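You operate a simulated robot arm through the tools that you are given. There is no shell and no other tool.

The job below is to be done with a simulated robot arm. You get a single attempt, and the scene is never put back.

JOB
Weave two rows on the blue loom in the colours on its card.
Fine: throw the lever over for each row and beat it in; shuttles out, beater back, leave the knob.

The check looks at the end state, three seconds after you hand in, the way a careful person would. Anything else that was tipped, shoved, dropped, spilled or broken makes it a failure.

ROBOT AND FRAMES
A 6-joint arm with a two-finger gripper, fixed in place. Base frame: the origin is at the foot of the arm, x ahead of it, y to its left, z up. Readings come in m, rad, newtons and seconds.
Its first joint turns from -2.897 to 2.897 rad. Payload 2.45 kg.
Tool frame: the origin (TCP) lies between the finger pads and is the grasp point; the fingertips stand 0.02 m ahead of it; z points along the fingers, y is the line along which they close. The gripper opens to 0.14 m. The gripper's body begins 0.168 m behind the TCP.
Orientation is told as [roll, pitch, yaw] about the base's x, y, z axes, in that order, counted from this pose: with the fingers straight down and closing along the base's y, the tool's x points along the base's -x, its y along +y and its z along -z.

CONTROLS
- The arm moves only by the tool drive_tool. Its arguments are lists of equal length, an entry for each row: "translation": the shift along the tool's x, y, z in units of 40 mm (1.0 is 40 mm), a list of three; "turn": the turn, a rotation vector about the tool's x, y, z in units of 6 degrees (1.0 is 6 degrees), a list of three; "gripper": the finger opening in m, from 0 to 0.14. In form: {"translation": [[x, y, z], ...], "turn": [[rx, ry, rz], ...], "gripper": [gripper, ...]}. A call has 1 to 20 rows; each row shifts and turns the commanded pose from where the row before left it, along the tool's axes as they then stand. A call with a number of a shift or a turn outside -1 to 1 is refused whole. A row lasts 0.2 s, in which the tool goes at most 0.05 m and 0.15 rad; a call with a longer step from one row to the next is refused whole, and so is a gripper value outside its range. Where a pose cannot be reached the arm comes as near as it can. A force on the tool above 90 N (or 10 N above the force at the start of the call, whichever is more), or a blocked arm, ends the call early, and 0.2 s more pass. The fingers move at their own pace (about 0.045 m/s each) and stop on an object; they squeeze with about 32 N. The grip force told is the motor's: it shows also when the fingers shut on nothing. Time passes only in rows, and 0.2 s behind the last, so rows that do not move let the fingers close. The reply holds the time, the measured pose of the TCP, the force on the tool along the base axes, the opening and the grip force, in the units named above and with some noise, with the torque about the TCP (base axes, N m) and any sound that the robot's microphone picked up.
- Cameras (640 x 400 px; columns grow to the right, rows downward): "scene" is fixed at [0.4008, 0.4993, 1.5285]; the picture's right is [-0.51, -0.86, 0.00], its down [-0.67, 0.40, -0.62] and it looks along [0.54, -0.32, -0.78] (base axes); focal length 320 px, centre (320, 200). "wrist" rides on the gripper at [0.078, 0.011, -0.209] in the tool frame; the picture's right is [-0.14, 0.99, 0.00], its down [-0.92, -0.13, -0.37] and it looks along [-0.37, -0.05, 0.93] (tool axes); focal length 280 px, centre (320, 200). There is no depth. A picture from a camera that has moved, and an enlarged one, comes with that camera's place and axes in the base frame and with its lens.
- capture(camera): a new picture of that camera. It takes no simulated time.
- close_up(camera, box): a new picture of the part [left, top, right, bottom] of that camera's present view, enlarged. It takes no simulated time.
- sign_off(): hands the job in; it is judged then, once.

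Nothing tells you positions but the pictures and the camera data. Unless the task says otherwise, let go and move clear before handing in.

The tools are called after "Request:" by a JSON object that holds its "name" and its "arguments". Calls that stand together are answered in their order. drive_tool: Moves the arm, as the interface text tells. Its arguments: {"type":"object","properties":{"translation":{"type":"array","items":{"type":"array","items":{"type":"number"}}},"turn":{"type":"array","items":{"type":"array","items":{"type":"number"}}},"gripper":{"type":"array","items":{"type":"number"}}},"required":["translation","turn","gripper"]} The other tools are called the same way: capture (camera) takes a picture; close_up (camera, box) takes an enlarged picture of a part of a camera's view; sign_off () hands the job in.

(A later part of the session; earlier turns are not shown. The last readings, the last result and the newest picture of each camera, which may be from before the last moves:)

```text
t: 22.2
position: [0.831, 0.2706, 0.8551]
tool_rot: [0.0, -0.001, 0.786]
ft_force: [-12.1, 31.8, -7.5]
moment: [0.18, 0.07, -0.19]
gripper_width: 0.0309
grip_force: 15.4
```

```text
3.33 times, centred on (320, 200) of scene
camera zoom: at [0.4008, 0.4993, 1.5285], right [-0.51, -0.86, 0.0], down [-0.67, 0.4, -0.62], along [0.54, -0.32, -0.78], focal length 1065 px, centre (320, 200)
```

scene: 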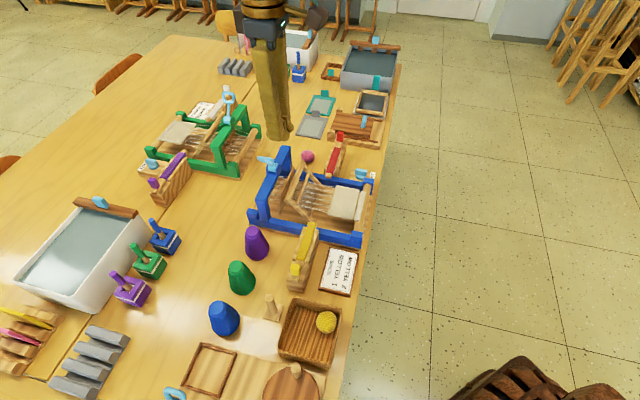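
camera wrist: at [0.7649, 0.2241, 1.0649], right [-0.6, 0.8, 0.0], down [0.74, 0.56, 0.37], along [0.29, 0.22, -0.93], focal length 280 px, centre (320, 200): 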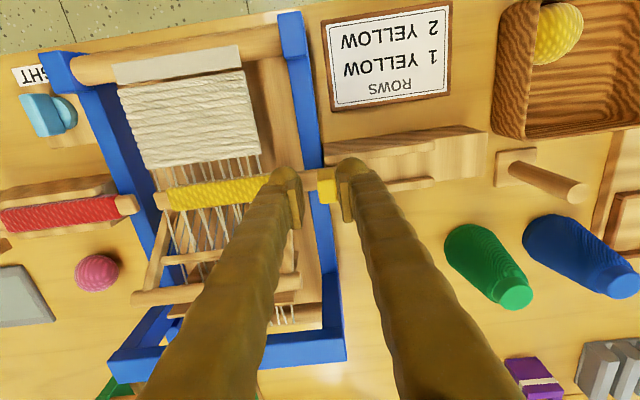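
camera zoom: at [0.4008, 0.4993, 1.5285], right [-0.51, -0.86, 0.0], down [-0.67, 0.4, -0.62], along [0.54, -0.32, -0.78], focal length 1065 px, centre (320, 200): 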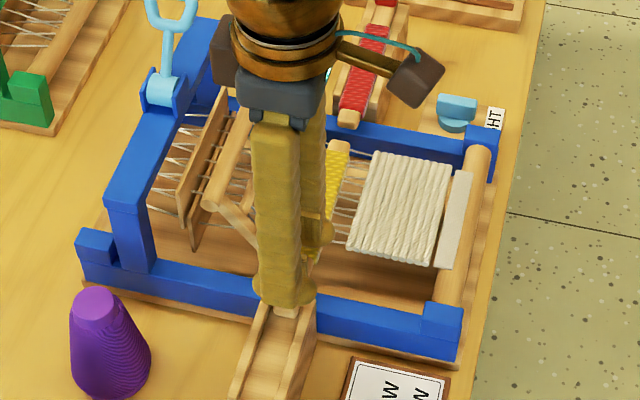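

It's the hard stop. Now I'll pull the shuttle back out with the loose cage.

Request:
{"name": "drive_tool", "arguments": {"translation": [[0, 0.2, 0], [0, 0.3, 0], [0, 0.3, 0], [0, 0.3, 0], [0, 0.3, 0], [0, 0.3, 0], [0, 0.3, 0], [0, 0.3, 0], [0, 0.3, 0], [0, 0.3, 0], [0, 0.3, 0], [0, 0.3, 0], [0, 0, 0]], "turn": [[0, 0, 0], [0, 0, 0], [0, 0, 0], [0, 0, 0], [0, 0, 0], [0, 0, 0], [0, 0, 0], [0, 0, 0], [0, 0, 0], [0, 0, 0], [0, 0, 0], [0, 0, 0], [0, 0, 0]], "gripper": [0.02, 0.02, 0.02, 0.02, 0.02, 0.02, 0.02, 0.02, 0.02, 0.02, 0.02, 0.02, 0.02]}}

Request:
{"name": "capture", "arguments": {"camera": "wrist"}}

Request:
{"name": "close_up", "arguments": {"camera": "scene", "box": [250, 140, 380, 270]}}

```text
t: 25.0
position: [0.7303, 0.368, 0.8577]
tool_rot: [-0.001, 0.001, 0.786]
ft_force: [-0.7, -0.1, 0.2]
moment: [0.01, 0.0, 0.02]
gripper_width: 0.0197
grip_force: 0.0
```

```text
taken
camera wrist: at [0.6668, 0.3215, 1.0669], right [-0.6, 0.8, 0.0], down [0.74, 0.56, 0.37], along [0.29, 0.22, -0.93], focal length 280 px, centre (320, 200)
```

wrist: 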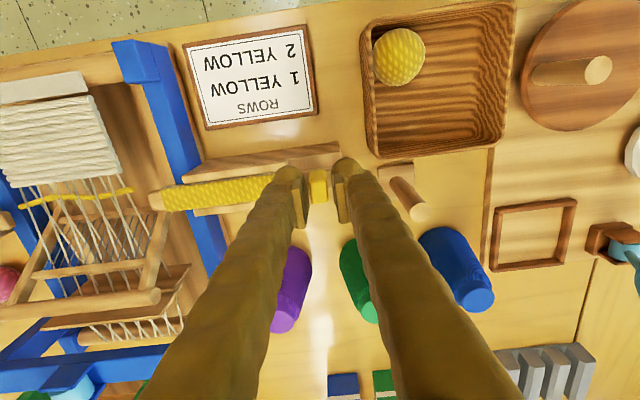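

```text
3.08 times, centred on (315, 205) of scene
camera zoom: at [0.4008, 0.4993, 1.5285], right [-0.51, -0.86, 0.0], down [-0.67, 0.4, -0.62], along [0.54, -0.32, -0.78], focal length 983 px, centre (335, 185)
```

zoom: 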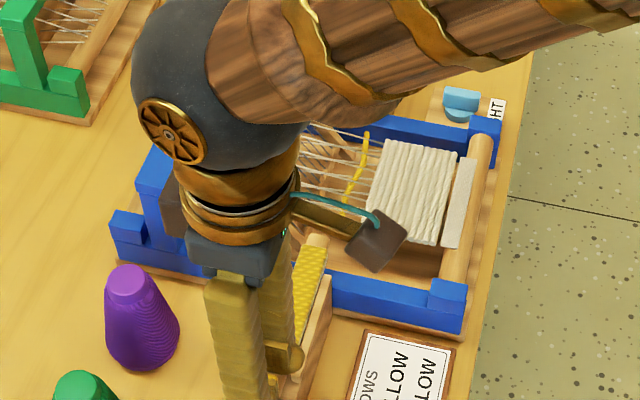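

A yellow weft thread now lies across the shed. I'll pull the last centimetre to the outward stop.

Request:
{"name": "drive_tool", "arguments": {"translation": [[0, 0.15, 0], [0, 0.1, 0], [0, 0.05, 0], [0, 0, 0]], "turn": [[0, 0, 0], [0, 0, 0], [0, 0, 0], [0, 0, 0]], "gripper": [0.02, 0.02, 0.02, 0.02]}}

Request:
{"name": "close_up", "arguments": {"camera": "wrist", "box": [150, 100, 410, 250]}}

```text
t: 26.0
position: [0.7238, 0.3776, 0.8564]
tool_rot: [0.0, 0.0, 0.785]
ft_force: [5.1, -7.0, -0.9]
moment: [-0.08, -0.02, -0.05]
gripper_width: 0.0262
grip_force: 4.0
```

```text
2.46 times, centred on (280, 175) of wrist
camera zoom: at [0.6591, 0.33, 1.0662], right [-0.6, 0.8, 0.0], down [0.74, 0.56, 0.37], along [0.29, 0.22, -0.93], focal length 690 px, centre (418, 262)
```

zoom: 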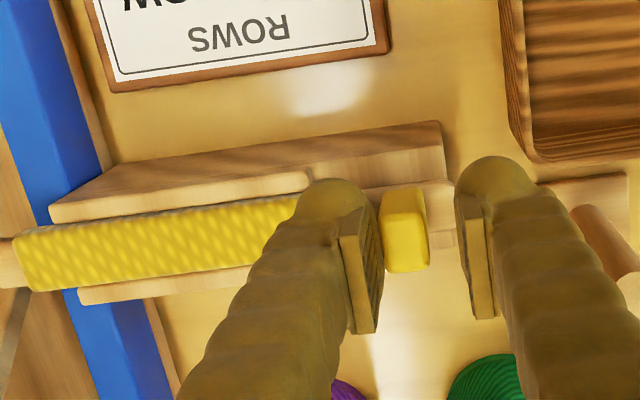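

The shuttle is back at its outward stop, so row 1's pick is in. I'll let go, rise, and turn 90° so the fingers close front-to-back for the beater bar.

Request:
{"name": "drive_tool", "arguments": {"translation": [[0, -0.1, 0], [0, 0, 0], [0, 0, -0.5], [0, 0, -1], [0, 0, -1], [0, 0, -1], [0, 0, -1], [0, 0, 0]], "turn": [[0, 0, 0], [0, 0, 0], [0, 0, 0], [0, 0, 0], [0, 0, 0], [0, 0, 0], [0, 0, 0], [0, 0, 0]], "gripper": [0.05, 0.05, 0.05, 0.05, 0.05, 0.06, 0.06, 0.06]}}

Request:
{"name": "drive_tool", "arguments": {"translation": [[0, 0, 0], [0, 0, 0], [0, 0, 0], [0, 0, 0], [0, 0, 0], [0, 0, 0], [0, 0, 0], [0, 0, 0], [0, 0, 0], [0, 0, 0], [0, 0, 0], [0, 0, 0], [0, 0, 0], [0, 0, 0], [0, 0, 0], [0, 0, 0]], "turn": [[0, 0, 1], [0, 0, 1], [0, 0, 1], [0, 0, 1], [0, 0, 1], [0, 0, 1], [0, 0, 1], [0, 0, 1], [0, 0, 1], [0, 0, 1], [0, 0, 1], [0, 0, 1], [0, 0, 1], [0, 0, 1], [0, 0, 1], [0, 0, 0]], "gripper": [0.06, 0.06, 0.06, 0.06, 0.06, 0.06, 0.06, 0.06, 0.06, 0.06, 0.06, 0.06, 0.06, 0.06, 0.06, 0.06]}}

Request:
{"name": "capture", "arguments": {"camera": "wrist"}}

Request:
{"name": "close_up", "arguments": {"camera": "scene", "box": [230, 120, 390, 300]}}

```text
t: 27.8
position: [0.7243, 0.3771, 1.038]
tool_rot: [0.0, 0.0, 0.787]
ft_force: [-1.2, 0.0, 0.2]
moment: [0.02, 0.0, 0.04]
gripper_width: 0.06
grip_force: 0.0
```

```text
t: 31.2
position: [0.7248, 0.3753, 1.0368]
tool_rot: [0.0, 0.0, -0.785]
ft_force: [-0.9, 0.2, -0.3]
moment: [0.02, -0.01, 0.04]
gripper_width: 0.0601
grip_force: 0.1
```

```text
taken
camera wrist: at [0.6762, 0.4374, 1.2458], right [0.8, 0.6, 0.0], down [0.56, -0.74, 0.37], along [0.22, -0.29, -0.93], focal length 280 px, centre (320, 200)
```

wrist: 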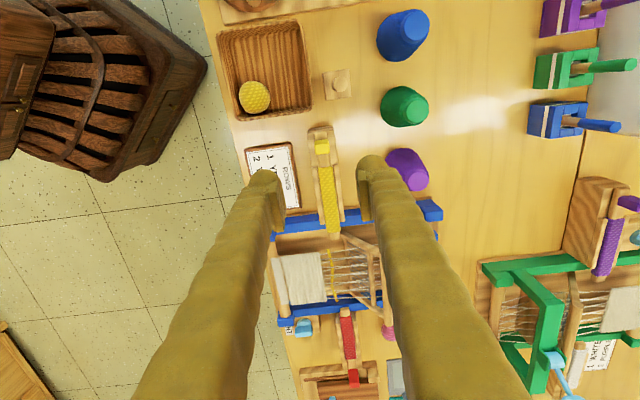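

```text
2.22 times, centred on (310, 210) of scene
camera zoom: at [0.4008, 0.4993, 1.5285], right [-0.51, -0.86, 0.0], down [-0.67, 0.4, -0.62], along [0.54, -0.32, -0.78], focal length 710 px, centre (342, 178)
```

zoom: 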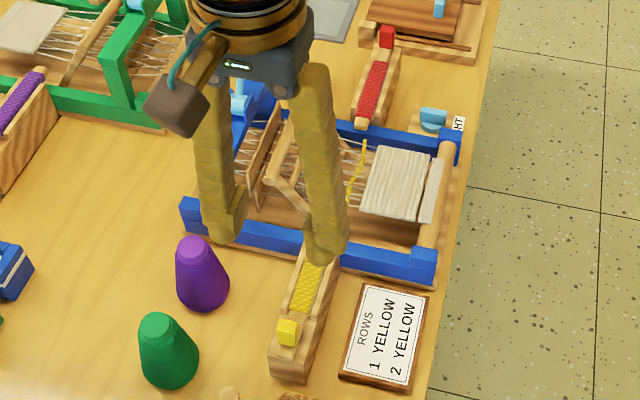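

I'm now aligned with fingers opening front-to-back. I'll move over the left part of the beater's top bar, staying high, and look.

Request:
{"name": "drive_tool", "arguments": {"translation": [[-0.89, 0.255, 0], [-0.89, 0.255, 0], [-0.89, 0.255, 0], [-0.89, 0.255, 0], [-0.89, 0.255, 0], [-0.89, 0.255, 0], [0, 0, 0]], "turn": [[0, 0, 0], [0, 0, 0], [0, 0, 0], [0, 0, 0], [0, 0, 0], [0, 0, 0], [0, 0, 0]], "gripper": [0.05, 0.05, 0.05, 0.05, 0.05, 0.05, 0.05]}}

Request:
{"name": "capture", "arguments": {"camera": "wrist"}}

Request:
{"name": "close_up", "arguments": {"camera": "wrist", "box": [220, 80, 440, 230]}}

Request:
{"name": "close_up", "arguments": {"camera": "scene", "box": [240, 120, 370, 250]}}

```text
t: 32.8
position: [0.9209, 0.2655, 1.0367]
tool_rot: [0.0, -0.001, -0.787]
ft_force: [-1.0, -0.8, 0.6]
moment: [0.0, 0.01, -0.01]
gripper_width: 0.0501
grip_force: 0.0
```

```text
taken
camera wrist: at [0.8725, 0.328, 1.2452], right [0.8, 0.6, 0.0], down [0.56, -0.74, 0.37], along [0.22, -0.29, -0.93], focal length 280 px, centre (320, 200)
```

wrist: 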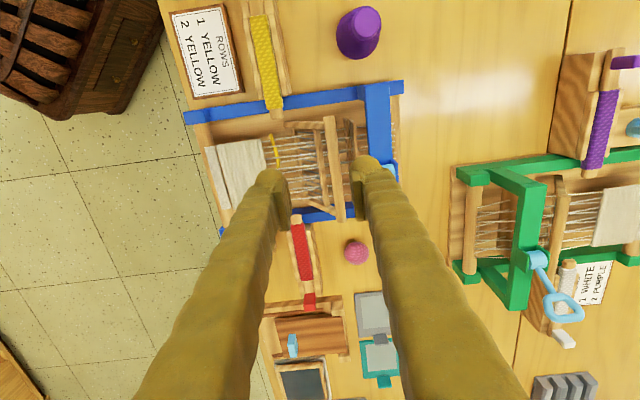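

```text
2.67 times, centred on (330, 155) of wrist
camera zoom: at [0.8725, 0.328, 1.2452], right [0.8, 0.6, 0.0], down [0.56, -0.74, 0.37], along [0.22, -0.29, -0.93], focal length 748 px, centre (293, 320)
```

zoom: 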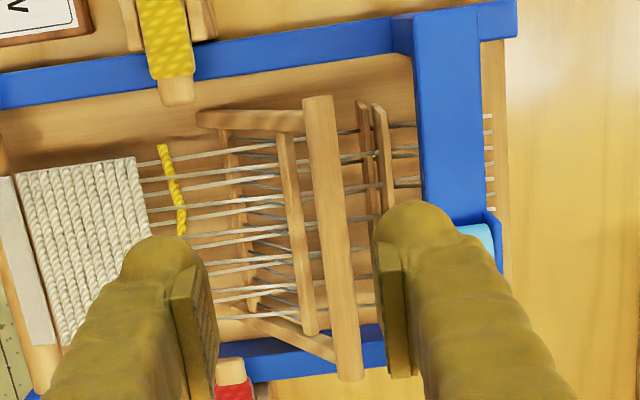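

```text
3.08 times, centred on (305, 185) of scene
camera zoom: at [0.4008, 0.4993, 1.5285], right [-0.51, -0.86, 0.0], down [-0.67, 0.4, -0.62], along [0.54, -0.32, -0.78], focal length 983 px, centre (366, 246)
```

zoom: 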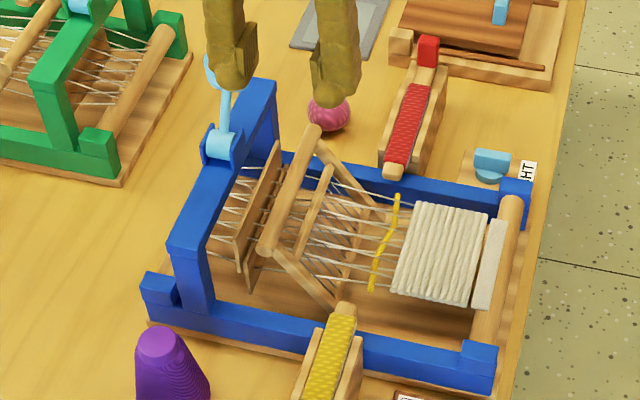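

The yellow pick is clearly lying across the warp, and the beater's top bar (n≈0.856, z≈0.862) is between the fingers. I'll set the opening to 0.056 and descend in stages.

Request:
{"name": "drive_tool", "arguments": {"translation": [[0, 0, 0], [0, 0, 0.9], [0, 0, 0.9], [0, 0, 0.9], [0, 0, 0.5], [0, 0, 0]], "turn": [[0, 0, 0], [0, 0, 0], [0, 0, 0], [0, 0, 0], [0, 0, 0], [0, 0, 0]], "gripper": [0.056, 0.056, 0.056, 0.056, 0.056, 0.056]}}

Request:
{"name": "close_up", "arguments": {"camera": "wrist", "box": [220, 80, 440, 230]}}

Request:
{"name": "close_up", "arguments": {"camera": "scene", "box": [250, 130, 340, 220]}}

```text
t: 34.2
position: [0.9213, 0.2647, 0.9085]
tool_rot: [0.001, 0.001, -0.785]
ft_force: [-0.1, 0.5, -0.4]
moment: [0.0, -0.04, 0.0]
gripper_width: 0.0559
grip_force: 0.1
```

```text
2.67 times, centred on (330, 155) of wrist
camera zoom: at [0.873, 0.3269, 1.1186], right [0.8, 0.6, 0.0], down [0.56, -0.74, 0.37], along [0.22, -0.29, -0.93], focal length 748 px, centre (293, 320)
```

zoom: 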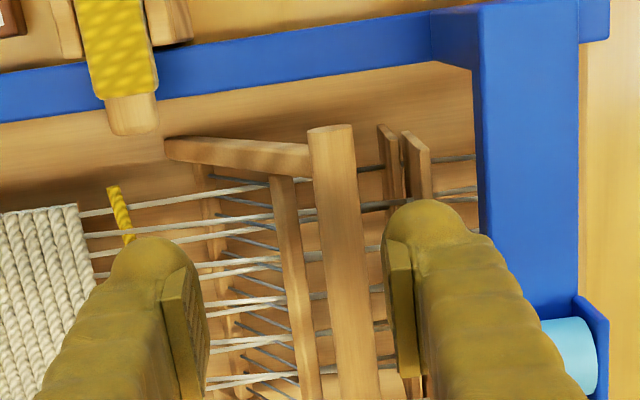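

```text
4.44 times, centred on (295, 175) of scene
camera zoom: at [0.4008, 0.4993, 1.5285], right [-0.51, -0.86, 0.0], down [-0.67, 0.4, -0.62], along [0.54, -0.32, -0.78], focal length 1420 px, centre (431, 311)
```

zoom: 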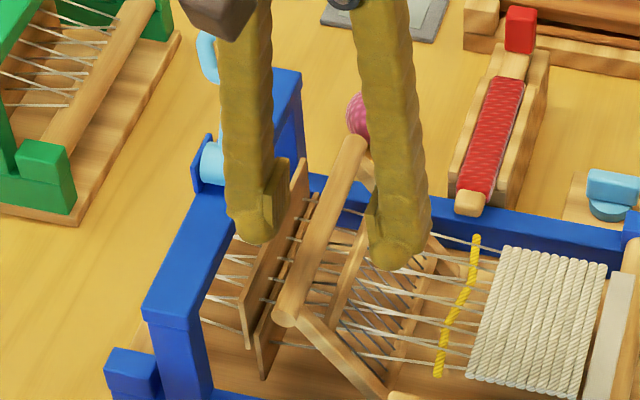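

There's about 3.4 mm between the back pad and the bar and about 5 mm to the arch. I'll descend straight so the fingertips sit just below the bar's centre.

Request:
{"name": "drive_tool", "arguments": {"translation": [[0, 0, 0.4], [0, 0, 0.4], [0, 0, 0]], "turn": [[0, 0, 0], [0, 0, 0], [0, 0, 0]], "gripper": [0.056, 0.056, 0.056]}}

Request:
{"name": "close_up", "arguments": {"camera": "wrist", "box": [220, 80, 440, 230]}}

Request:
{"name": "close_up", "arguments": {"camera": "scene", "box": [250, 130, 340, 220]}}

```text
t: 35.0
position: [0.9212, 0.2637, 0.8756]
tool_rot: [0.0, -0.002, -0.786]
ft_force: [-0.7, 0.3, 0.1]
moment: [-0.01, 0.01, -0.02]
gripper_width: 0.0561
grip_force: 0.0
```

```text
2.67 times, centred on (330, 155) of wrist
camera zoom: at [0.8722, 0.3274, 1.0849], right [0.8, 0.6, 0.0], down [0.56, -0.74, 0.37], along [0.22, -0.29, -0.93], focal length 748 px, centre (293, 320)
```

zoom: 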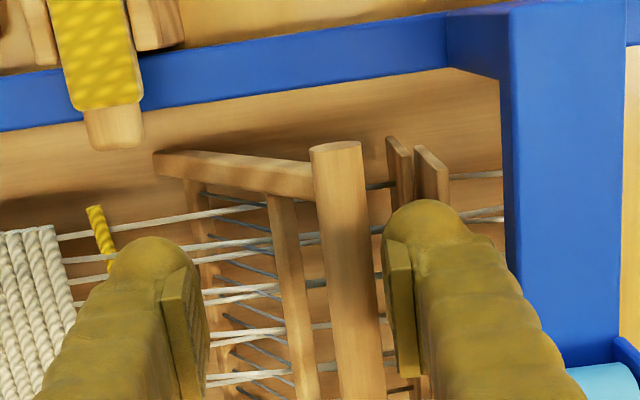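

```text
4.44 times, centred on (295, 175) of scene
camera zoom: at [0.4008, 0.4993, 1.5285], right [-0.51, -0.86, 0.0], down [-0.67, 0.4, -0.62], along [0.54, -0.32, -0.78], focal length 1420 px, centre (431, 311)
```

zoom: 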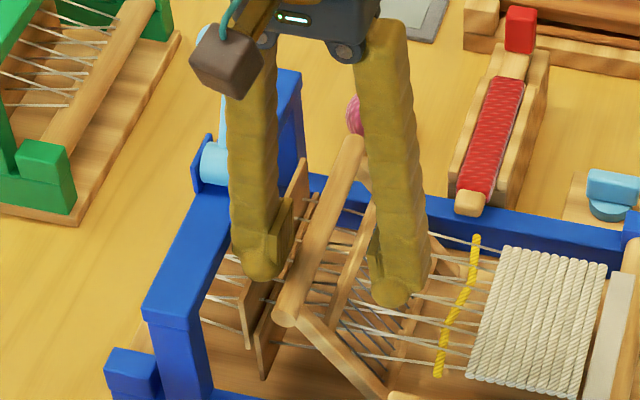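

The bar is straddled with no contact force. I'll pull it toward the robot in small steps.

Request:
{"name": "drive_tool", "arguments": {"translation": [[0, -0.2, 0], [0, -0.25, 0], [0, -0.25, 0], [0, -0.25, 0], [0, 0, 0]], "turn": [[0, 0, 0], [0, 0, 0], [0, 0, 0], [0, 0, 0], [0, 0, 0]], "gripper": [0.056, 0.056, 0.056, 0.056, 0.056]}}

Request:
{"name": "close_up", "arguments": {"camera": "wrist", "box": [200, 80, 440, 230]}}

Request:
{"name": "close_up", "arguments": {"camera": "scene", "box": [250, 130, 360, 240]}}

```text
t: 36.2
position: [0.8962, 0.24, 0.8815]
tool_rot: [0.008, -0.002, -0.785]
ft_force: [46.2, 8.8, 67.0]
moment: [2.73, -2.41, -1.78]
gripper_width: 0.0887
grip_force: 24.7
```

```text
2.67 times, centred on (320, 155) of wrist
camera zoom: at [0.8461, 0.303, 1.0902], right [0.8, 0.6, 0.01], down [0.56, -0.74, 0.37], along [0.23, -0.29, -0.93], focal length 748 px, centre (320, 320)
```

zoom: 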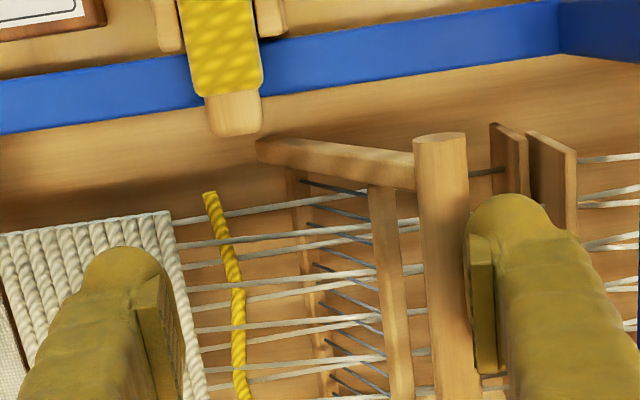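

```text
3.64 times, centred on (305, 185) of scene
camera zoom: at [0.4008, 0.4993, 1.5285], right [-0.51, -0.86, 0.0], down [-0.67, 0.4, -0.62], along [0.54, -0.32, -0.78], focal length 1162 px, centre (374, 254)
```

zoom: 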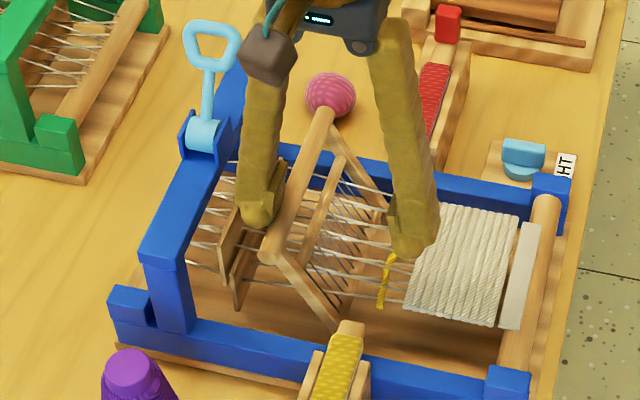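

The bar moved about 16 mm, but it rises as it swings and is dragging the pads up with it. I'll follow its arc instead: first lift 6 mm to relieve the load and check.

Request:
{"name": "drive_tool", "arguments": {"translation": [[0, 0, -0.15], [0, 0, 0]], "turn": [[0, 0, 0], [0, 0, 0]], "gripper": [0.056, 0.056]}}

Request:
{"name": "close_up", "arguments": {"camera": "wrist", "box": [200, 80, 440, 230]}}

```text
t: 36.8
position: [0.8889, 0.2373, 0.8803]
tool_rot: [-0.008, 0.002, -0.783]
ft_force: [-0.8, 0.1, -0.2]
moment: [0.01, 0.01, -0.02]
gripper_width: 0.0556
grip_force: 0.0
```

```text
2.67 times, centred on (320, 155) of wrist
camera zoom: at [0.843, 0.3021, 1.089], right [0.8, 0.6, -0.01], down [0.56, -0.74, 0.37], along [0.22, -0.3, -0.93], focal length 748 px, centre (320, 320)
```

zoom: 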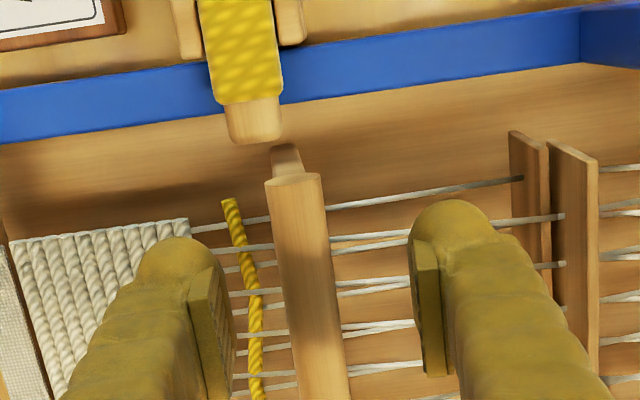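

The beater swung free to about upright once the pads let go, and nothing is loaded now. I'll keep moving toward the cloth and watch when the back pad meets the bar.

Request:
{"name": "drive_tool", "arguments": {"translation": [[0, -0.25, 0], [0, -0.25, 0], [0, -0.25, 0], [0, 0, 0]], "turn": [[0, 0, 0], [0, 0, 0], [0, 0, 0], [0, 0, 0]], "gripper": [0.056, 0.056, 0.056, 0.056]}}

Request:
{"name": "close_up", "arguments": {"camera": "wrist", "box": [200, 80, 440, 230]}}

Request:
{"name": "close_up", "arguments": {"camera": "scene", "box": [250, 130, 360, 240]}}

```text
t: 37.8
position: [0.8724, 0.2182, 0.8833]
tool_rot: [0.0, 0.002, -0.786]
ft_force: [-1.0, -0.2, 0.8]
moment: [0.03, 0.0, 0.01]
gripper_width: 0.0559
grip_force: 0.1
```

```text
2.67 times, centred on (320, 155) of wrist
camera zoom: at [0.8235, 0.2814, 1.0917], right [0.8, 0.6, 0.0], down [0.56, -0.74, 0.37], along [0.22, -0.29, -0.93], focal length 748 px, centre (320, 320)
```

zoom: 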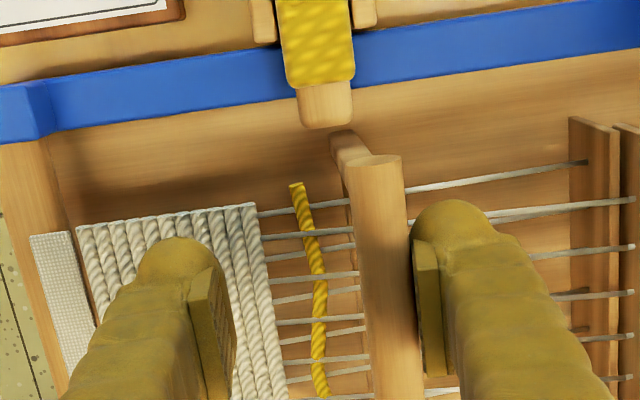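

```text
3.64 times, centred on (305, 185) of scene
camera zoom: at [0.4008, 0.4993, 1.5285], right [-0.51, -0.86, 0.0], down [-0.67, 0.4, -0.62], along [0.54, -0.32, -0.78], focal length 1162 px, centre (374, 254)
```

zoom: 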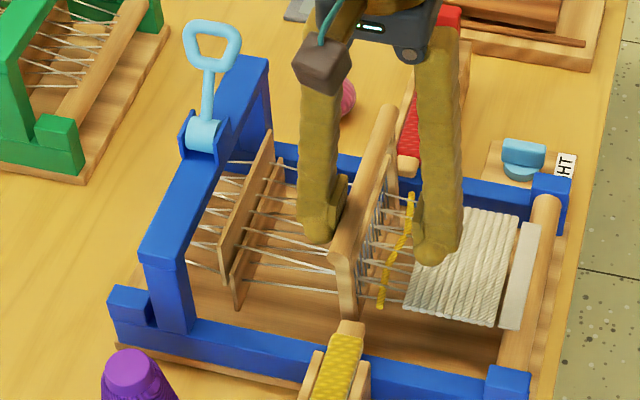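

The back pad is at the upright beater bar. I'll push on toward the cloth following the arc.

Request:
{"name": "drive_tool", "arguments": {"translation": [[0, -0.25, 0], [0, -0.25, 0.02], [0, -0.2, 0.03], [0, 0, 0]], "turn": [[0, 0, 0], [0, 0, 0], [0, 0, 0], [0, 0, 0]], "gripper": [0.05, 0.05, 0.05, 0.05]}}

Request:
{"name": "close_up", "arguments": {"camera": "wrist", "box": [200, 80, 440, 230]}}

Request:
{"name": "close_up", "arguments": {"camera": "scene", "box": [250, 130, 360, 240]}}

```text
t: 38.8
position: [0.8501, 0.199, 0.8811]
tool_rot: [-0.001, 0.0, -0.786]
ft_force: [-1.6, 0.3, 0.1]
moment: [-0.04, 0.01, -0.01]
gripper_width: 0.0507
grip_force: 0.3
```

```text
2.67 times, centred on (320, 155) of wrist
camera zoom: at [0.8024, 0.2618, 1.0901], right [0.8, 0.6, 0.0], down [0.56, -0.74, 0.37], along [0.22, -0.29, -0.93], focal length 748 px, centre (320, 320)
```

zoom: 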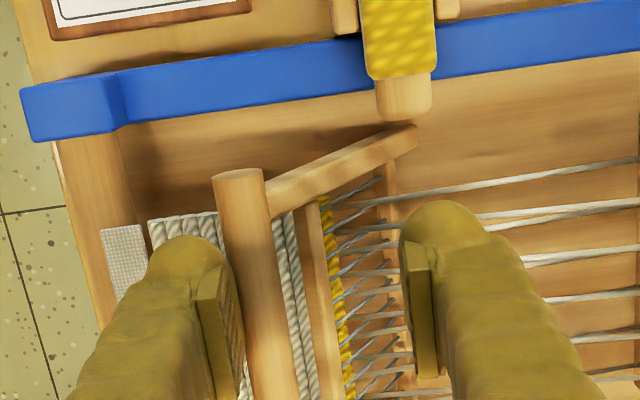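

```text
3.64 times, centred on (305, 185) of scene
camera zoom: at [0.4008, 0.4993, 1.5285], right [-0.51, -0.86, 0.0], down [-0.67, 0.4, -0.62], along [0.54, -0.32, -0.78], focal length 1162 px, centre (374, 254)
```

zoom: 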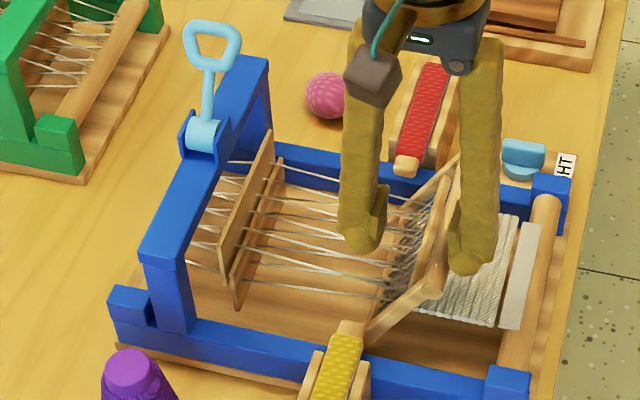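

The beater tipped over centre toward the cloth and is resting against the front pad. I'll keep going so it drops onto the fell and then press it with the back pad.

Request:
{"name": "drive_tool", "arguments": {"translation": [[0, -0.25, 0.04], [0, -0.25, 0.04], [0, -0.2, 0.04], [0, 0, 0]], "turn": [[0, 0, 0], [0, 0, 0], [0, 0, 0], [0, 0, 0]], "gripper": [0.05, 0.05, 0.05, 0.05]}}

Request:
{"name": "close_up", "arguments": {"camera": "wrist", "box": [200, 80, 440, 230]}}

Request:
{"name": "close_up", "arguments": {"camera": "scene", "box": [260, 140, 370, 250]}}

```text
t: 39.8
position: [0.8317, 0.1763, 0.8735]
tool_rot: [-0.002, -0.002, -0.786]
ft_force: [0.3, 0.5, 0.2]
moment: [-0.02, 0.01, 0.01]
gripper_width: 0.0501
grip_force: 0.1
```

```text
2.67 times, centred on (320, 155) of wrist
camera zoom: at [0.7832, 0.2397, 1.0837], right [0.8, 0.6, 0.0], down [0.56, -0.74, 0.37], along [0.22, -0.29, -0.93], focal length 748 px, centre (320, 320)
```

zoom: 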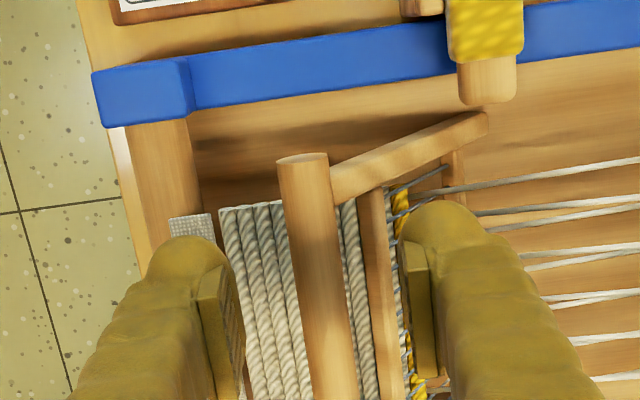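

```text
3.64 times, centred on (315, 195) of scene
camera zoom: at [0.4008, 0.4993, 1.5285], right [-0.51, -0.86, 0.0], down [-0.67, 0.4, -0.62], along [0.54, -0.32, -0.78], focal length 1162 px, centre (338, 218)
```

zoom: 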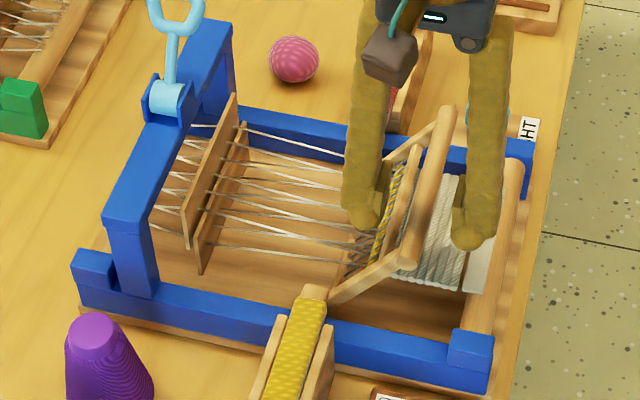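

The beater is lying forward at the cloth. I'll press it home with the back pad in 5 mm steps until I feel the stop.

Request:
{"name": "drive_tool", "arguments": {"translation": [[0, -0.125, 0.02], [0, -0.125, 0.02], [0, -0.125, 0.02], [0, 0, 0]], "turn": [[0, 0, 0], [0, 0, 0], [0, 0, 0], [0, 0, 0]], "gripper": [0.05, 0.05, 0.05, 0.05]}}

Request:
{"name": "close_up", "arguments": {"camera": "wrist", "box": [200, 80, 440, 230]}}

```text
t: 40.8
position: [0.8231, 0.1675, 0.8743]
tool_rot: [-0.001, 0.0, -0.784]
ft_force: [-0.9, 0.2, 0.9]
moment: [-0.01, -0.04, -0.01]
gripper_width: 0.0501
grip_force: 0.0
```

```text
2.67 times, centred on (320, 155) of wrist
camera zoom: at [0.7736, 0.2301, 1.0832], right [0.8, 0.6, 0.0], down [0.56, -0.74, 0.37], along [0.22, -0.29, -0.93], focal length 748 px, centre (320, 320)
```

zoom: 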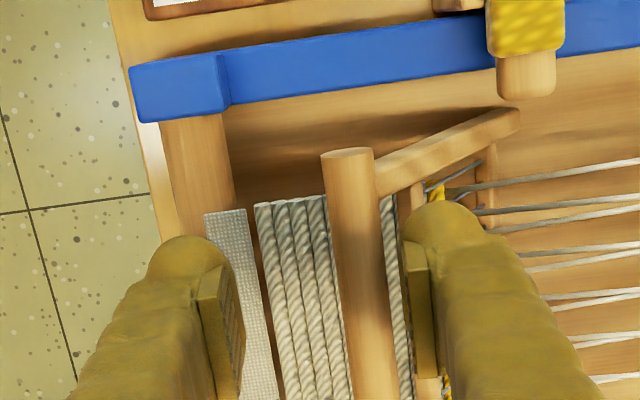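

Request:
{"name": "drive_tool", "arguments": {"translation": [[0, -0.1, 0.02], [0, -0.1, 0.02], [0, 0, 0]], "turn": [[0, 0, 0], [0, 0, 0], [0, 0, 0]], "gripper": [0.05, 0.05, 0.05]}}

Request:
{"name": "close_up", "arguments": {"camera": "wrist", "box": [200, 80, 440, 230]}}

Request:
{"name": "close_up", "arguments": {"camera": "scene", "box": [260, 140, 370, 250]}}

```text
t: 41.6
position: [0.8167, 0.1615, 0.8721]
tool_rot: [0.001, 0.001, -0.786]
ft_force: [1.8, 7.6, 5.3]
moment: [0.22, -0.1, 0.05]
gripper_width: 0.0547
grip_force: 3.1
```

```text
2.67 times, centred on (320, 155) of wrist
camera zoom: at [0.7675, 0.2251, 1.0817], right [0.8, 0.6, 0.0], down [0.56, -0.74, 0.37], along [0.22, -0.29, -0.93], focal length 748 px, centre (320, 320)
```

zoom: 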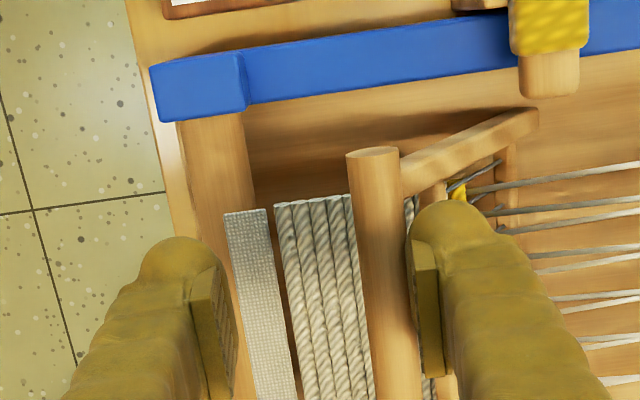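

```text
3.64 times, centred on (315, 195) of scene
camera zoom: at [0.4008, 0.4993, 1.5285], right [-0.51, -0.86, 0.0], down [-0.67, 0.4, -0.62], along [0.54, -0.32, -0.78], focal length 1162 px, centre (338, 218)
```

zoom: 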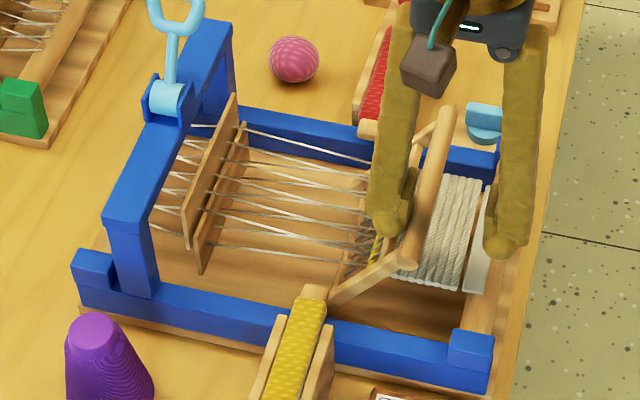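

The back pad is in contact and the beater resists, so it's near its front stop. One slightly firmer press to beat the row in.

Request:
{"name": "drive_tool", "arguments": {"translation": [[0, -0.15, 0.03], [0, -0.15, 0.03], [0, 0, 0]], "turn": [[0, 0, 0], [0, 0, 0], [0, 0, 0]], "gripper": [0.04, 0.04, 0.04]}}

Request:
{"name": "close_up", "arguments": {"camera": "wrist", "box": [200, 80, 440, 230]}}

Request:
{"name": "close_up", "arguments": {"camera": "scene", "box": [260, 140, 370, 250]}}

```text
t: 42.4
position: [0.8083, 0.1541, 0.8699]
tool_rot: [0.005, -0.003, -0.784]
ft_force: [29.4, 31.6, 44.9]
moment: [1.93, -1.26, -0.47]
gripper_width: 0.0724
grip_force: 24.4
```

```text
2.67 times, centred on (320, 155) of wrist
camera zoom: at [0.7594, 0.2174, 1.0798], right [0.8, 0.6, 0.01], down [0.56, -0.74, 0.37], along [0.23, -0.29, -0.93], focal length 748 px, centre (320, 320)
```

zoom: 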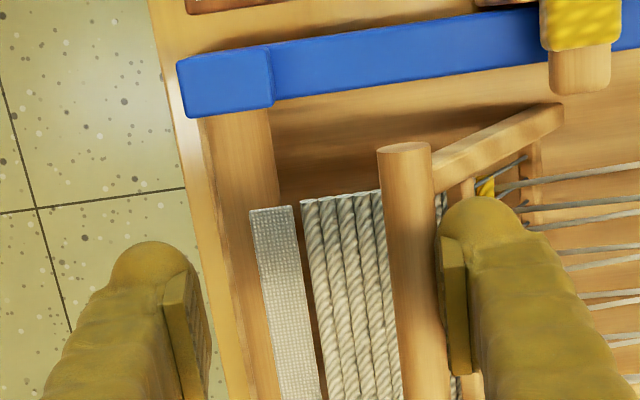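

```text
3.64 times, centred on (315, 195) of scene
camera zoom: at [0.4008, 0.4993, 1.5285], right [-0.51, -0.86, 0.0], down [-0.67, 0.4, -0.62], along [0.54, -0.32, -0.78], focal length 1162 px, centre (338, 218)
```

zoom: 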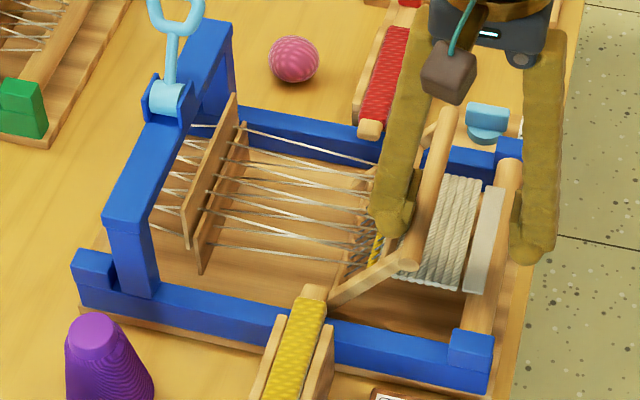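

The beater is hard against its front stop, so row 1 is beaten in. I'll back the rear pad off, bring the front pad to the bar, and then swing the beater back along its arc.

Request:
{"name": "drive_tool", "arguments": {"translation": [[0, 0.25, 0], [0, 0.25, 0], [0, 0.25, -0.08], [0, 0.15, -0.08], [0, 0, 0]], "turn": [[0, 0, 0], [0, 0, 0], [0, 0, 0], [0, 0, 0], [0, 0, 0]], "gripper": [0.056, 0.056, 0.056, 0.056, 0.056]}}

Request:
{"name": "close_up", "arguments": {"camera": "wrist", "box": [200, 80, 440, 230]}}

Request:
{"name": "close_up", "arguments": {"camera": "scene", "box": [260, 140, 370, 250]}}

```text
t: 43.6
position: [0.832, 0.1801, 0.8758]
tool_rot: [0.001, 0.0, -0.787]
ft_force: [0.9, -0.3, 0.2]
moment: [0.0, 0.03, 0.01]
gripper_width: 0.056
grip_force: 0.1
```

```text
2.67 times, centred on (320, 155) of wrist
camera zoom: at [0.7831, 0.2434, 1.0851], right [0.8, 0.6, 0.0], down [0.56, -0.74, 0.37], along [0.22, -0.29, -0.93], focal length 748 px, centre (320, 320)
```

zoom: 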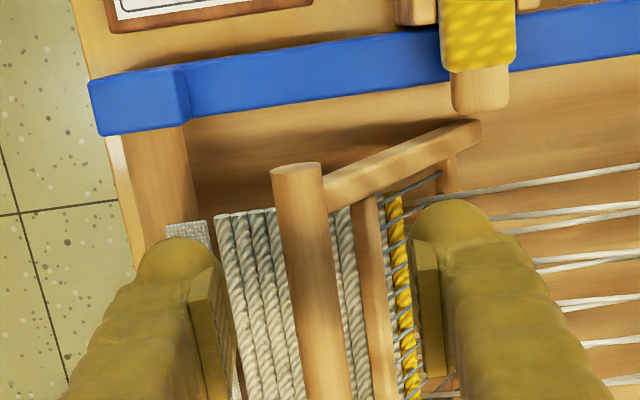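

```text
3.64 times, centred on (315, 195) of scene
camera zoom: at [0.4008, 0.4993, 1.5285], right [-0.51, -0.86, 0.0], down [-0.67, 0.4, -0.62], along [0.54, -0.32, -0.78], focal length 1162 px, centre (338, 218)
```

zoom: 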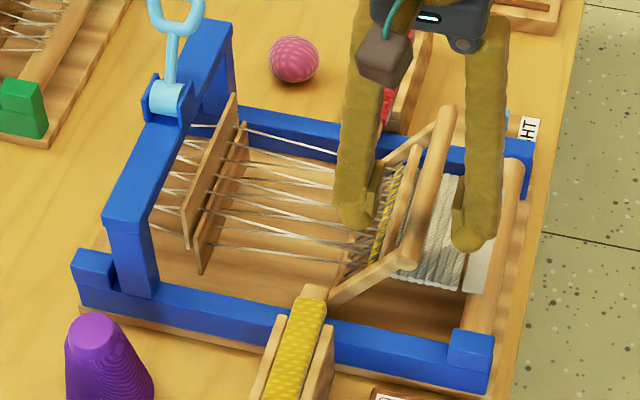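

The yellow row now sits against the cloth. I'll push the beater back up along its arc with the front pad.

Request:
{"name": "drive_tool", "arguments": {"translation": [[0, 0.25, 0], [0, 0.22, 0], [0, 0.33, -0.16], [0, 0.355, -0.18], [0, 0.375, -0.13], [0, 0, 0]], "turn": [[0, 0, 0], [0, 0, 0], [0, 0, 0], [0, 0, 0], [0, 0, 0], [0, 0, 0]], "gripper": [0.056, 0.056, 0.056, 0.056, 0.056, 0.056]}}

Request:
{"name": "close_up", "arguments": {"camera": "wrist", "box": [200, 80, 440, 230]}}

Request:
{"name": "close_up", "arguments": {"camera": "scene", "box": [260, 140, 370, 250]}}

```text
t: 45.0
position: [0.8772, 0.223, 0.8955]
tool_rot: [0.001, -0.002, -0.784]
ft_force: [-11.1, 0.3, 23.3]
moment: [-0.42, 0.98, -0.21]
gripper_width: 0.0631
grip_force: 5.1
```

```text
2.67 times, centred on (320, 155) of wrist
camera zoom: at [0.8265, 0.286, 1.1042], right [0.8, 0.6, 0.0], down [0.56, -0.74, 0.37], along [0.22, -0.29, -0.93], focal length 748 px, centre (320, 320)
```

zoom: 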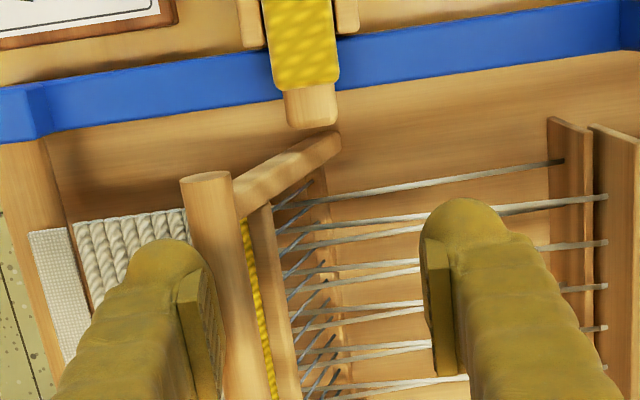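

```text
3.64 times, centred on (315, 195) of scene
camera zoom: at [0.4008, 0.4993, 1.5285], right [-0.51, -0.86, 0.0], down [-0.67, 0.4, -0.62], along [0.54, -0.32, -0.78], focal length 1162 px, centre (338, 218)
```

zoom: 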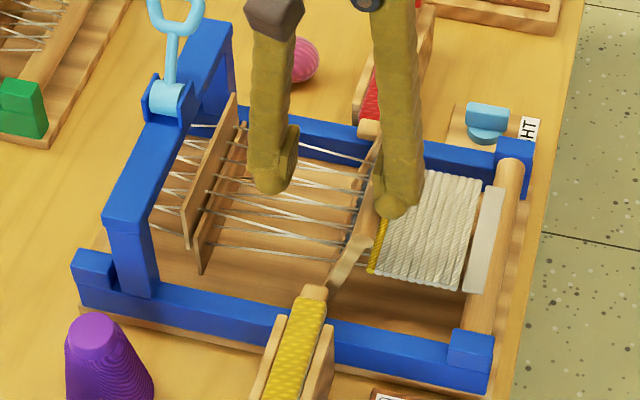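

The yellow row stays at the fell while the beater comes back. Continuing along the arc past upright.

Request:
{"name": "drive_tool", "arguments": {"translation": [[0, 0.2, -0.1], [0, 0.3, -0.08], [0, 0.3, -0.03], [0, 0, 0]], "turn": [[0, 0, 0], [0, 0, 0], [0, 0, 0], [0, 0, 0]], "gripper": [0.056, 0.056, 0.056, 0.056]}}

Request:
{"name": "close_up", "arguments": {"camera": "wrist", "box": [200, 80, 440, 230]}}

Request:
{"name": "close_up", "arguments": {"camera": "scene", "box": [260, 140, 370, 250]}}

```text
t: 46.0
position: [0.8991, 0.2442, 0.9037]
tool_rot: [0.001, 0.0, -0.786]
ft_force: [-0.2, -0.1, 0.3]
moment: [0.01, -0.02, -0.01]
gripper_width: 0.056
grip_force: 0.0
```

```text
2.67 times, centred on (320, 155) of wrist
camera zoom: at [0.8496, 0.3071, 1.1121], right [0.8, 0.6, 0.0], down [0.56, -0.74, 0.37], along [0.22, -0.29, -0.93], focal length 748 px, centre (320, 320)
```

zoom: 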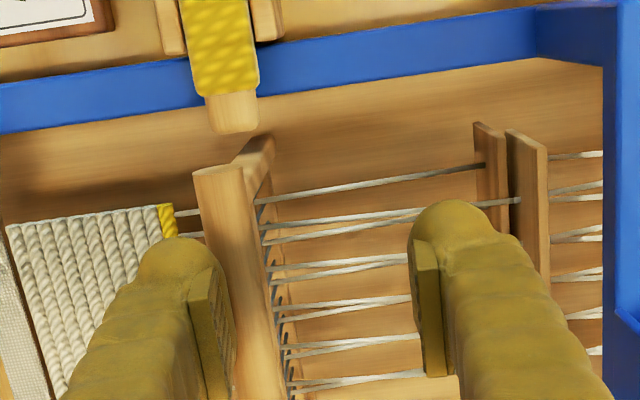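

```text
3.64 times, centred on (315, 195) of scene
camera zoom: at [0.4008, 0.4993, 1.5285], right [-0.51, -0.86, 0.0], down [-0.67, 0.4, -0.62], along [0.54, -0.32, -0.78], focal length 1162 px, centre (338, 218)
```

zoom: 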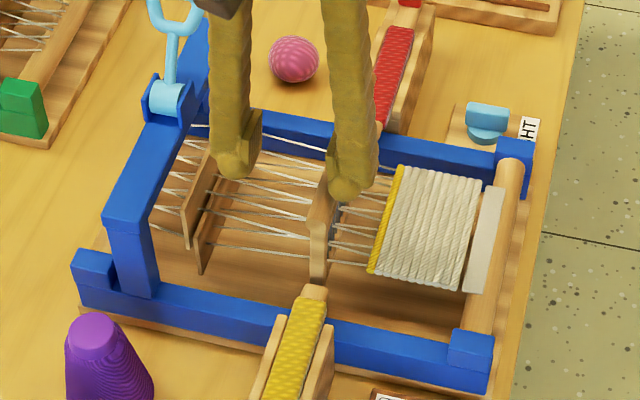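

Row 1 shows as a yellow row at the fell. The fingertips are a bit high, so I'll lower slightly and push the beater past upright.

Request:
{"name": "drive_tool", "arguments": {"translation": [[0, 0, 0.18], [0, 0.25, 0.02], [0, 0.25, 0.03], [0, 0.2, 0.05], [0, 0, 0]], "turn": [[0, 0, 0], [0, 0, 0], [0, 0, 0], [0, 0, 0], [0, 0, 0]], "gripper": [0.056, 0.056, 0.056, 0.056, 0.056]}}

Request:
{"name": "close_up", "arguments": {"camera": "wrist", "box": [200, 80, 440, 230]}}

Request:
{"name": "close_up", "arguments": {"camera": "scene", "box": [250, 130, 360, 240]}}

```text
t: 47.2
position: [0.9185, 0.2639, 0.8909]
tool_rot: [0.0, -0.001, -0.785]
ft_force: [-0.3, 0.3, 0.0]
moment: [-0.03, 0.02, -0.04]
gripper_width: 0.0561
grip_force: 0.1
```

```text
2.67 times, centred on (320, 155) of wrist
camera zoom: at [0.8694, 0.3279, 1.1009], right [0.8, 0.6, 0.0], down [0.56, -0.74, 0.37], along [0.22, -0.29, -0.93], focal length 748 px, centre (320, 320)
```

zoom: 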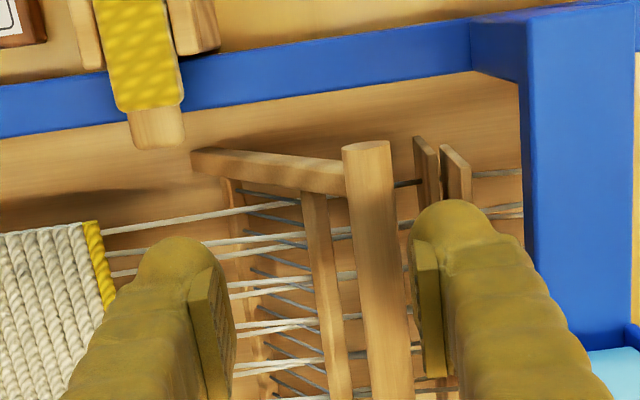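

```text
3.64 times, centred on (305, 185) of scene
camera zoom: at [0.4008, 0.4993, 1.5285], right [-0.51, -0.86, 0.0], down [-0.67, 0.4, -0.62], along [0.54, -0.32, -0.78], focal length 1162 px, centre (374, 254)
```

zoom: 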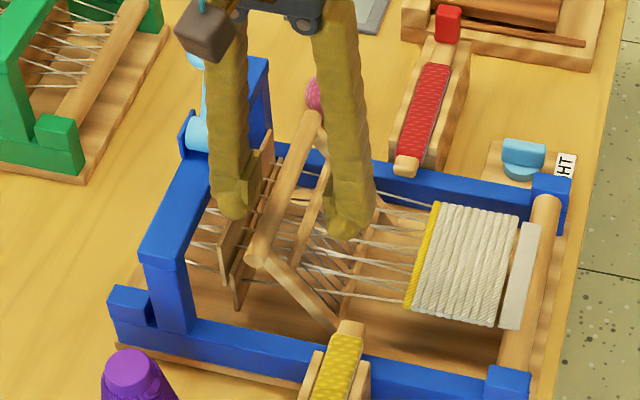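

The beater is back at its rest position (n≈0.857, same as at the start) and row 1 is finished. I'll rise clear, close the fingers, and move to the lever's right side to throw it back for row 2.

Request:
{"name": "drive_tool", "arguments": {"translation": [[0, 0, -0.5], [0, 0, -1], [0, 0, -1], [0, 0, -1], [0, 0, -1], [0, 0, -0.3], [0, 0, 0], [0, 0, 0]], "turn": [[0, 0, 0], [0, 0, 0], [0, 0, 0], [0, 0, 0], [0, 0, 0], [0, 0, 0], [0, 0, 0], [0, 0, 0]], "gripper": [0.056, 0.056, 0.056, 0.056, 0, 0, 0, 0]}}

Request:
{"name": "close_up", "arguments": {"camera": "scene", "box": [230, 110, 370, 250]}}

Request:
{"name": "capture", "arguments": {"camera": "wrist"}}

```text
t: 49.0
position: [0.9195, 0.2655, 1.0876]
tool_rot: [0.0, 0.0, -0.787]
ft_force: [-0.1, 0.8, -0.1]
moment: [-0.03, 0.0, 0.01]
gripper_width: 0.0002
grip_force: 24.8
```

```text
2.86 times, centred on (300, 180) of scene
camera zoom: at [0.4008, 0.4993, 1.5285], right [-0.51, -0.86, 0.0], down [-0.67, 0.4, -0.62], along [0.54, -0.32, -0.78], focal length 913 px, centre (377, 257)
```

zoom: 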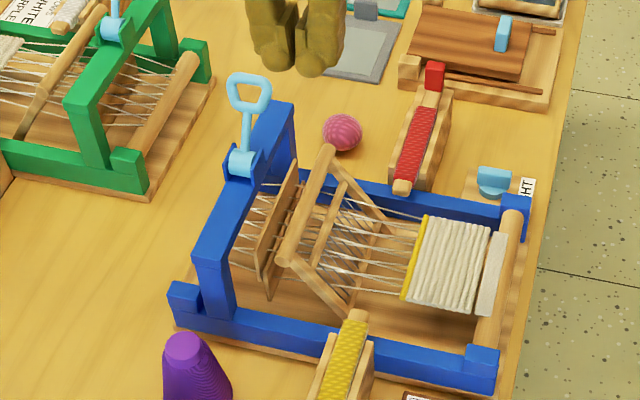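

```text
taken
camera wrist: at [0.8703, 0.3279, 1.2953], right [0.8, 0.6, 0.0], down [0.56, -0.74, 0.37], along [0.22, -0.29, -0.93], focal length 280 px, centre (320, 200)
```

wrist: 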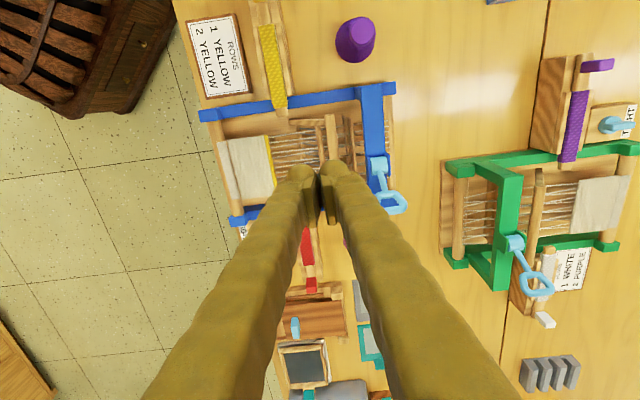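

The lever's ring is now at e1≈0.536, z≈0.955. I'll move over to its right side, high up, and check that the pose is reachable.

Request:
{"name": "drive_tool", "arguments": {"translation": [[-0.81, 0.4825, 0], [-0.81, 0.4825, 0], [-0.81, 0.4825, 0], [-0.81, 0.4825, 0], [0, 0, 0]], "turn": [[0, 0, 0], [0, 0, 0], [0, 0, 0], [0, 0, 0], [0, 0, 0]], "gripper": [0, 0, 0, 0, 0]}}

Request:
{"name": "close_up", "arguments": {"camera": "scene", "box": [230, 70, 370, 210]}}

Request:
{"name": "capture", "arguments": {"camera": "wrist"}}

```text
t: 50.2
position: [1.0627, 0.2275, 1.0827]
tool_rot: [0.0, 0.0, -0.786]
ft_force: [0.0, -0.2, 0.1]
moment: [-0.03, -0.02, 0.01]
gripper_width: 0.0
grip_force: 29.6
```

```text
2.86 times, centred on (300, 140) of scene
camera zoom: at [0.4008, 0.4993, 1.5285], right [-0.51, -0.86, 0.0], down [-0.67, 0.4, -0.62], along [0.54, -0.32, -0.78], focal length 913 px, centre (377, 371)
```

zoom: 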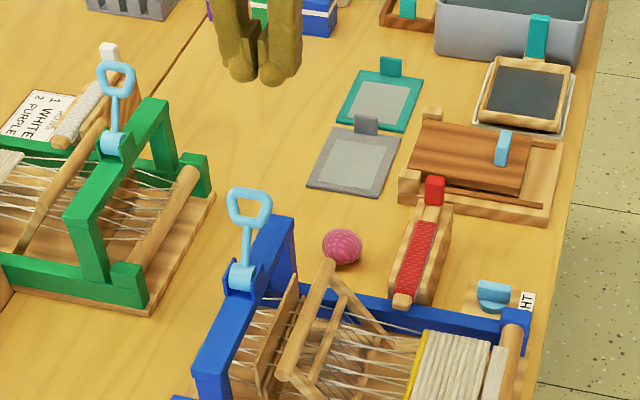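

```text
taken
camera wrist: at [1.0134, 0.2902, 1.2916], right [0.8, 0.6, 0.0], down [0.56, -0.74, 0.37], along [0.22, -0.29, -0.93], focal length 280 px, centre (320, 200)
```

wrist: 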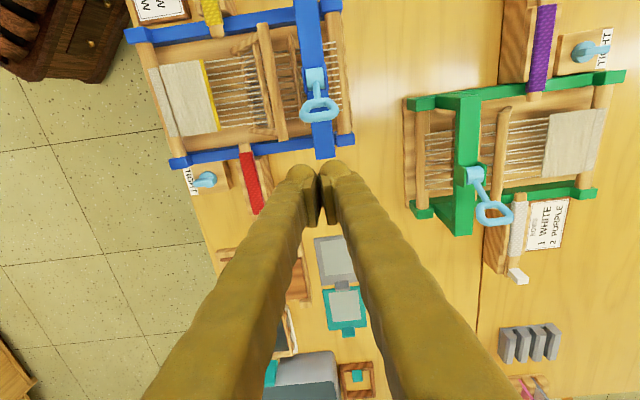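

The reach is good. Descending beside the lever to fingertip height ≈0.937, well above the arch.

Request:
{"name": "drive_tool", "arguments": {"translation": [[0, 0.1, 0.9], [0, 0, 0.9], [0, 0, 0.9], [0, 0, 0.44], [0, 0, 0]], "turn": [[0, 0, 0], [0, 0, 0], [0, 0, 0], [0, 0, 0], [0, 0, 0]], "gripper": [0, 0, 0, 0, 0]}}

Request:
{"name": "close_up", "arguments": {"camera": "scene", "box": [230, 100, 330, 200]}}

Request:
{"name": "close_up", "arguments": {"camera": "wrist", "box": [240, 60, 400, 200]}}

```text
t: 51.4
position: [1.0677, 0.2313, 0.9619]
tool_rot: [0.0, 0.0, -0.786]
ft_force: [0.8, -0.3, -0.6]
moment: [0.01, 0.0, 0.02]
gripper_width: 0.0
grip_force: 29.0
```

```text
4.00 times, centred on (280, 150) of scene
camera zoom: at [0.4008, 0.4993, 1.5285], right [-0.51, -0.86, 0.0], down [-0.67, 0.4, -0.62], along [0.54, -0.32, -0.78], focal length 1278 px, centre (480, 400)
```

zoom: 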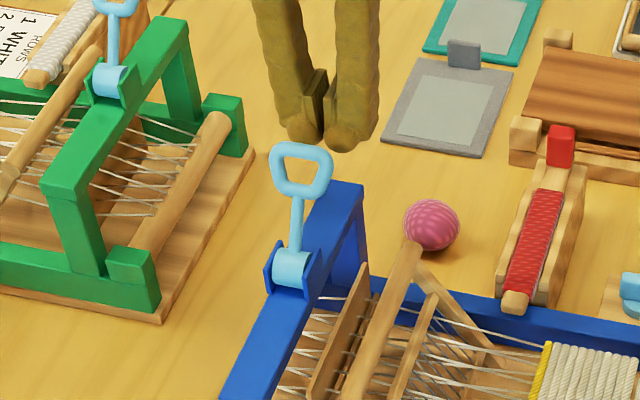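

```text
2.86 times, centred on (320, 130) of wrist
camera zoom: at [1.0177, 0.2938, 1.1696], right [0.8, 0.6, 0.0], down [0.56, -0.74, 0.37], along [0.22, -0.29, -0.93], focal length 801 px, centre (320, 400)
```

zoom: 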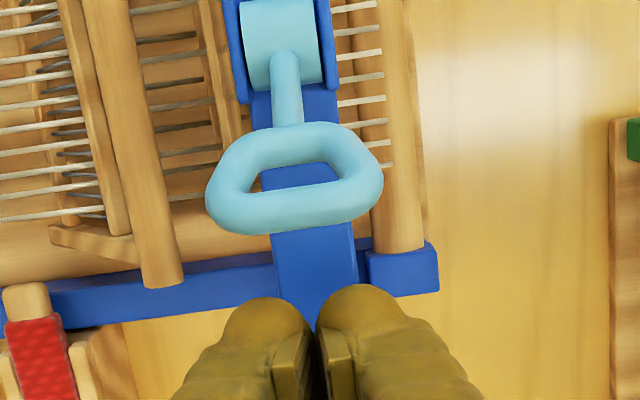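

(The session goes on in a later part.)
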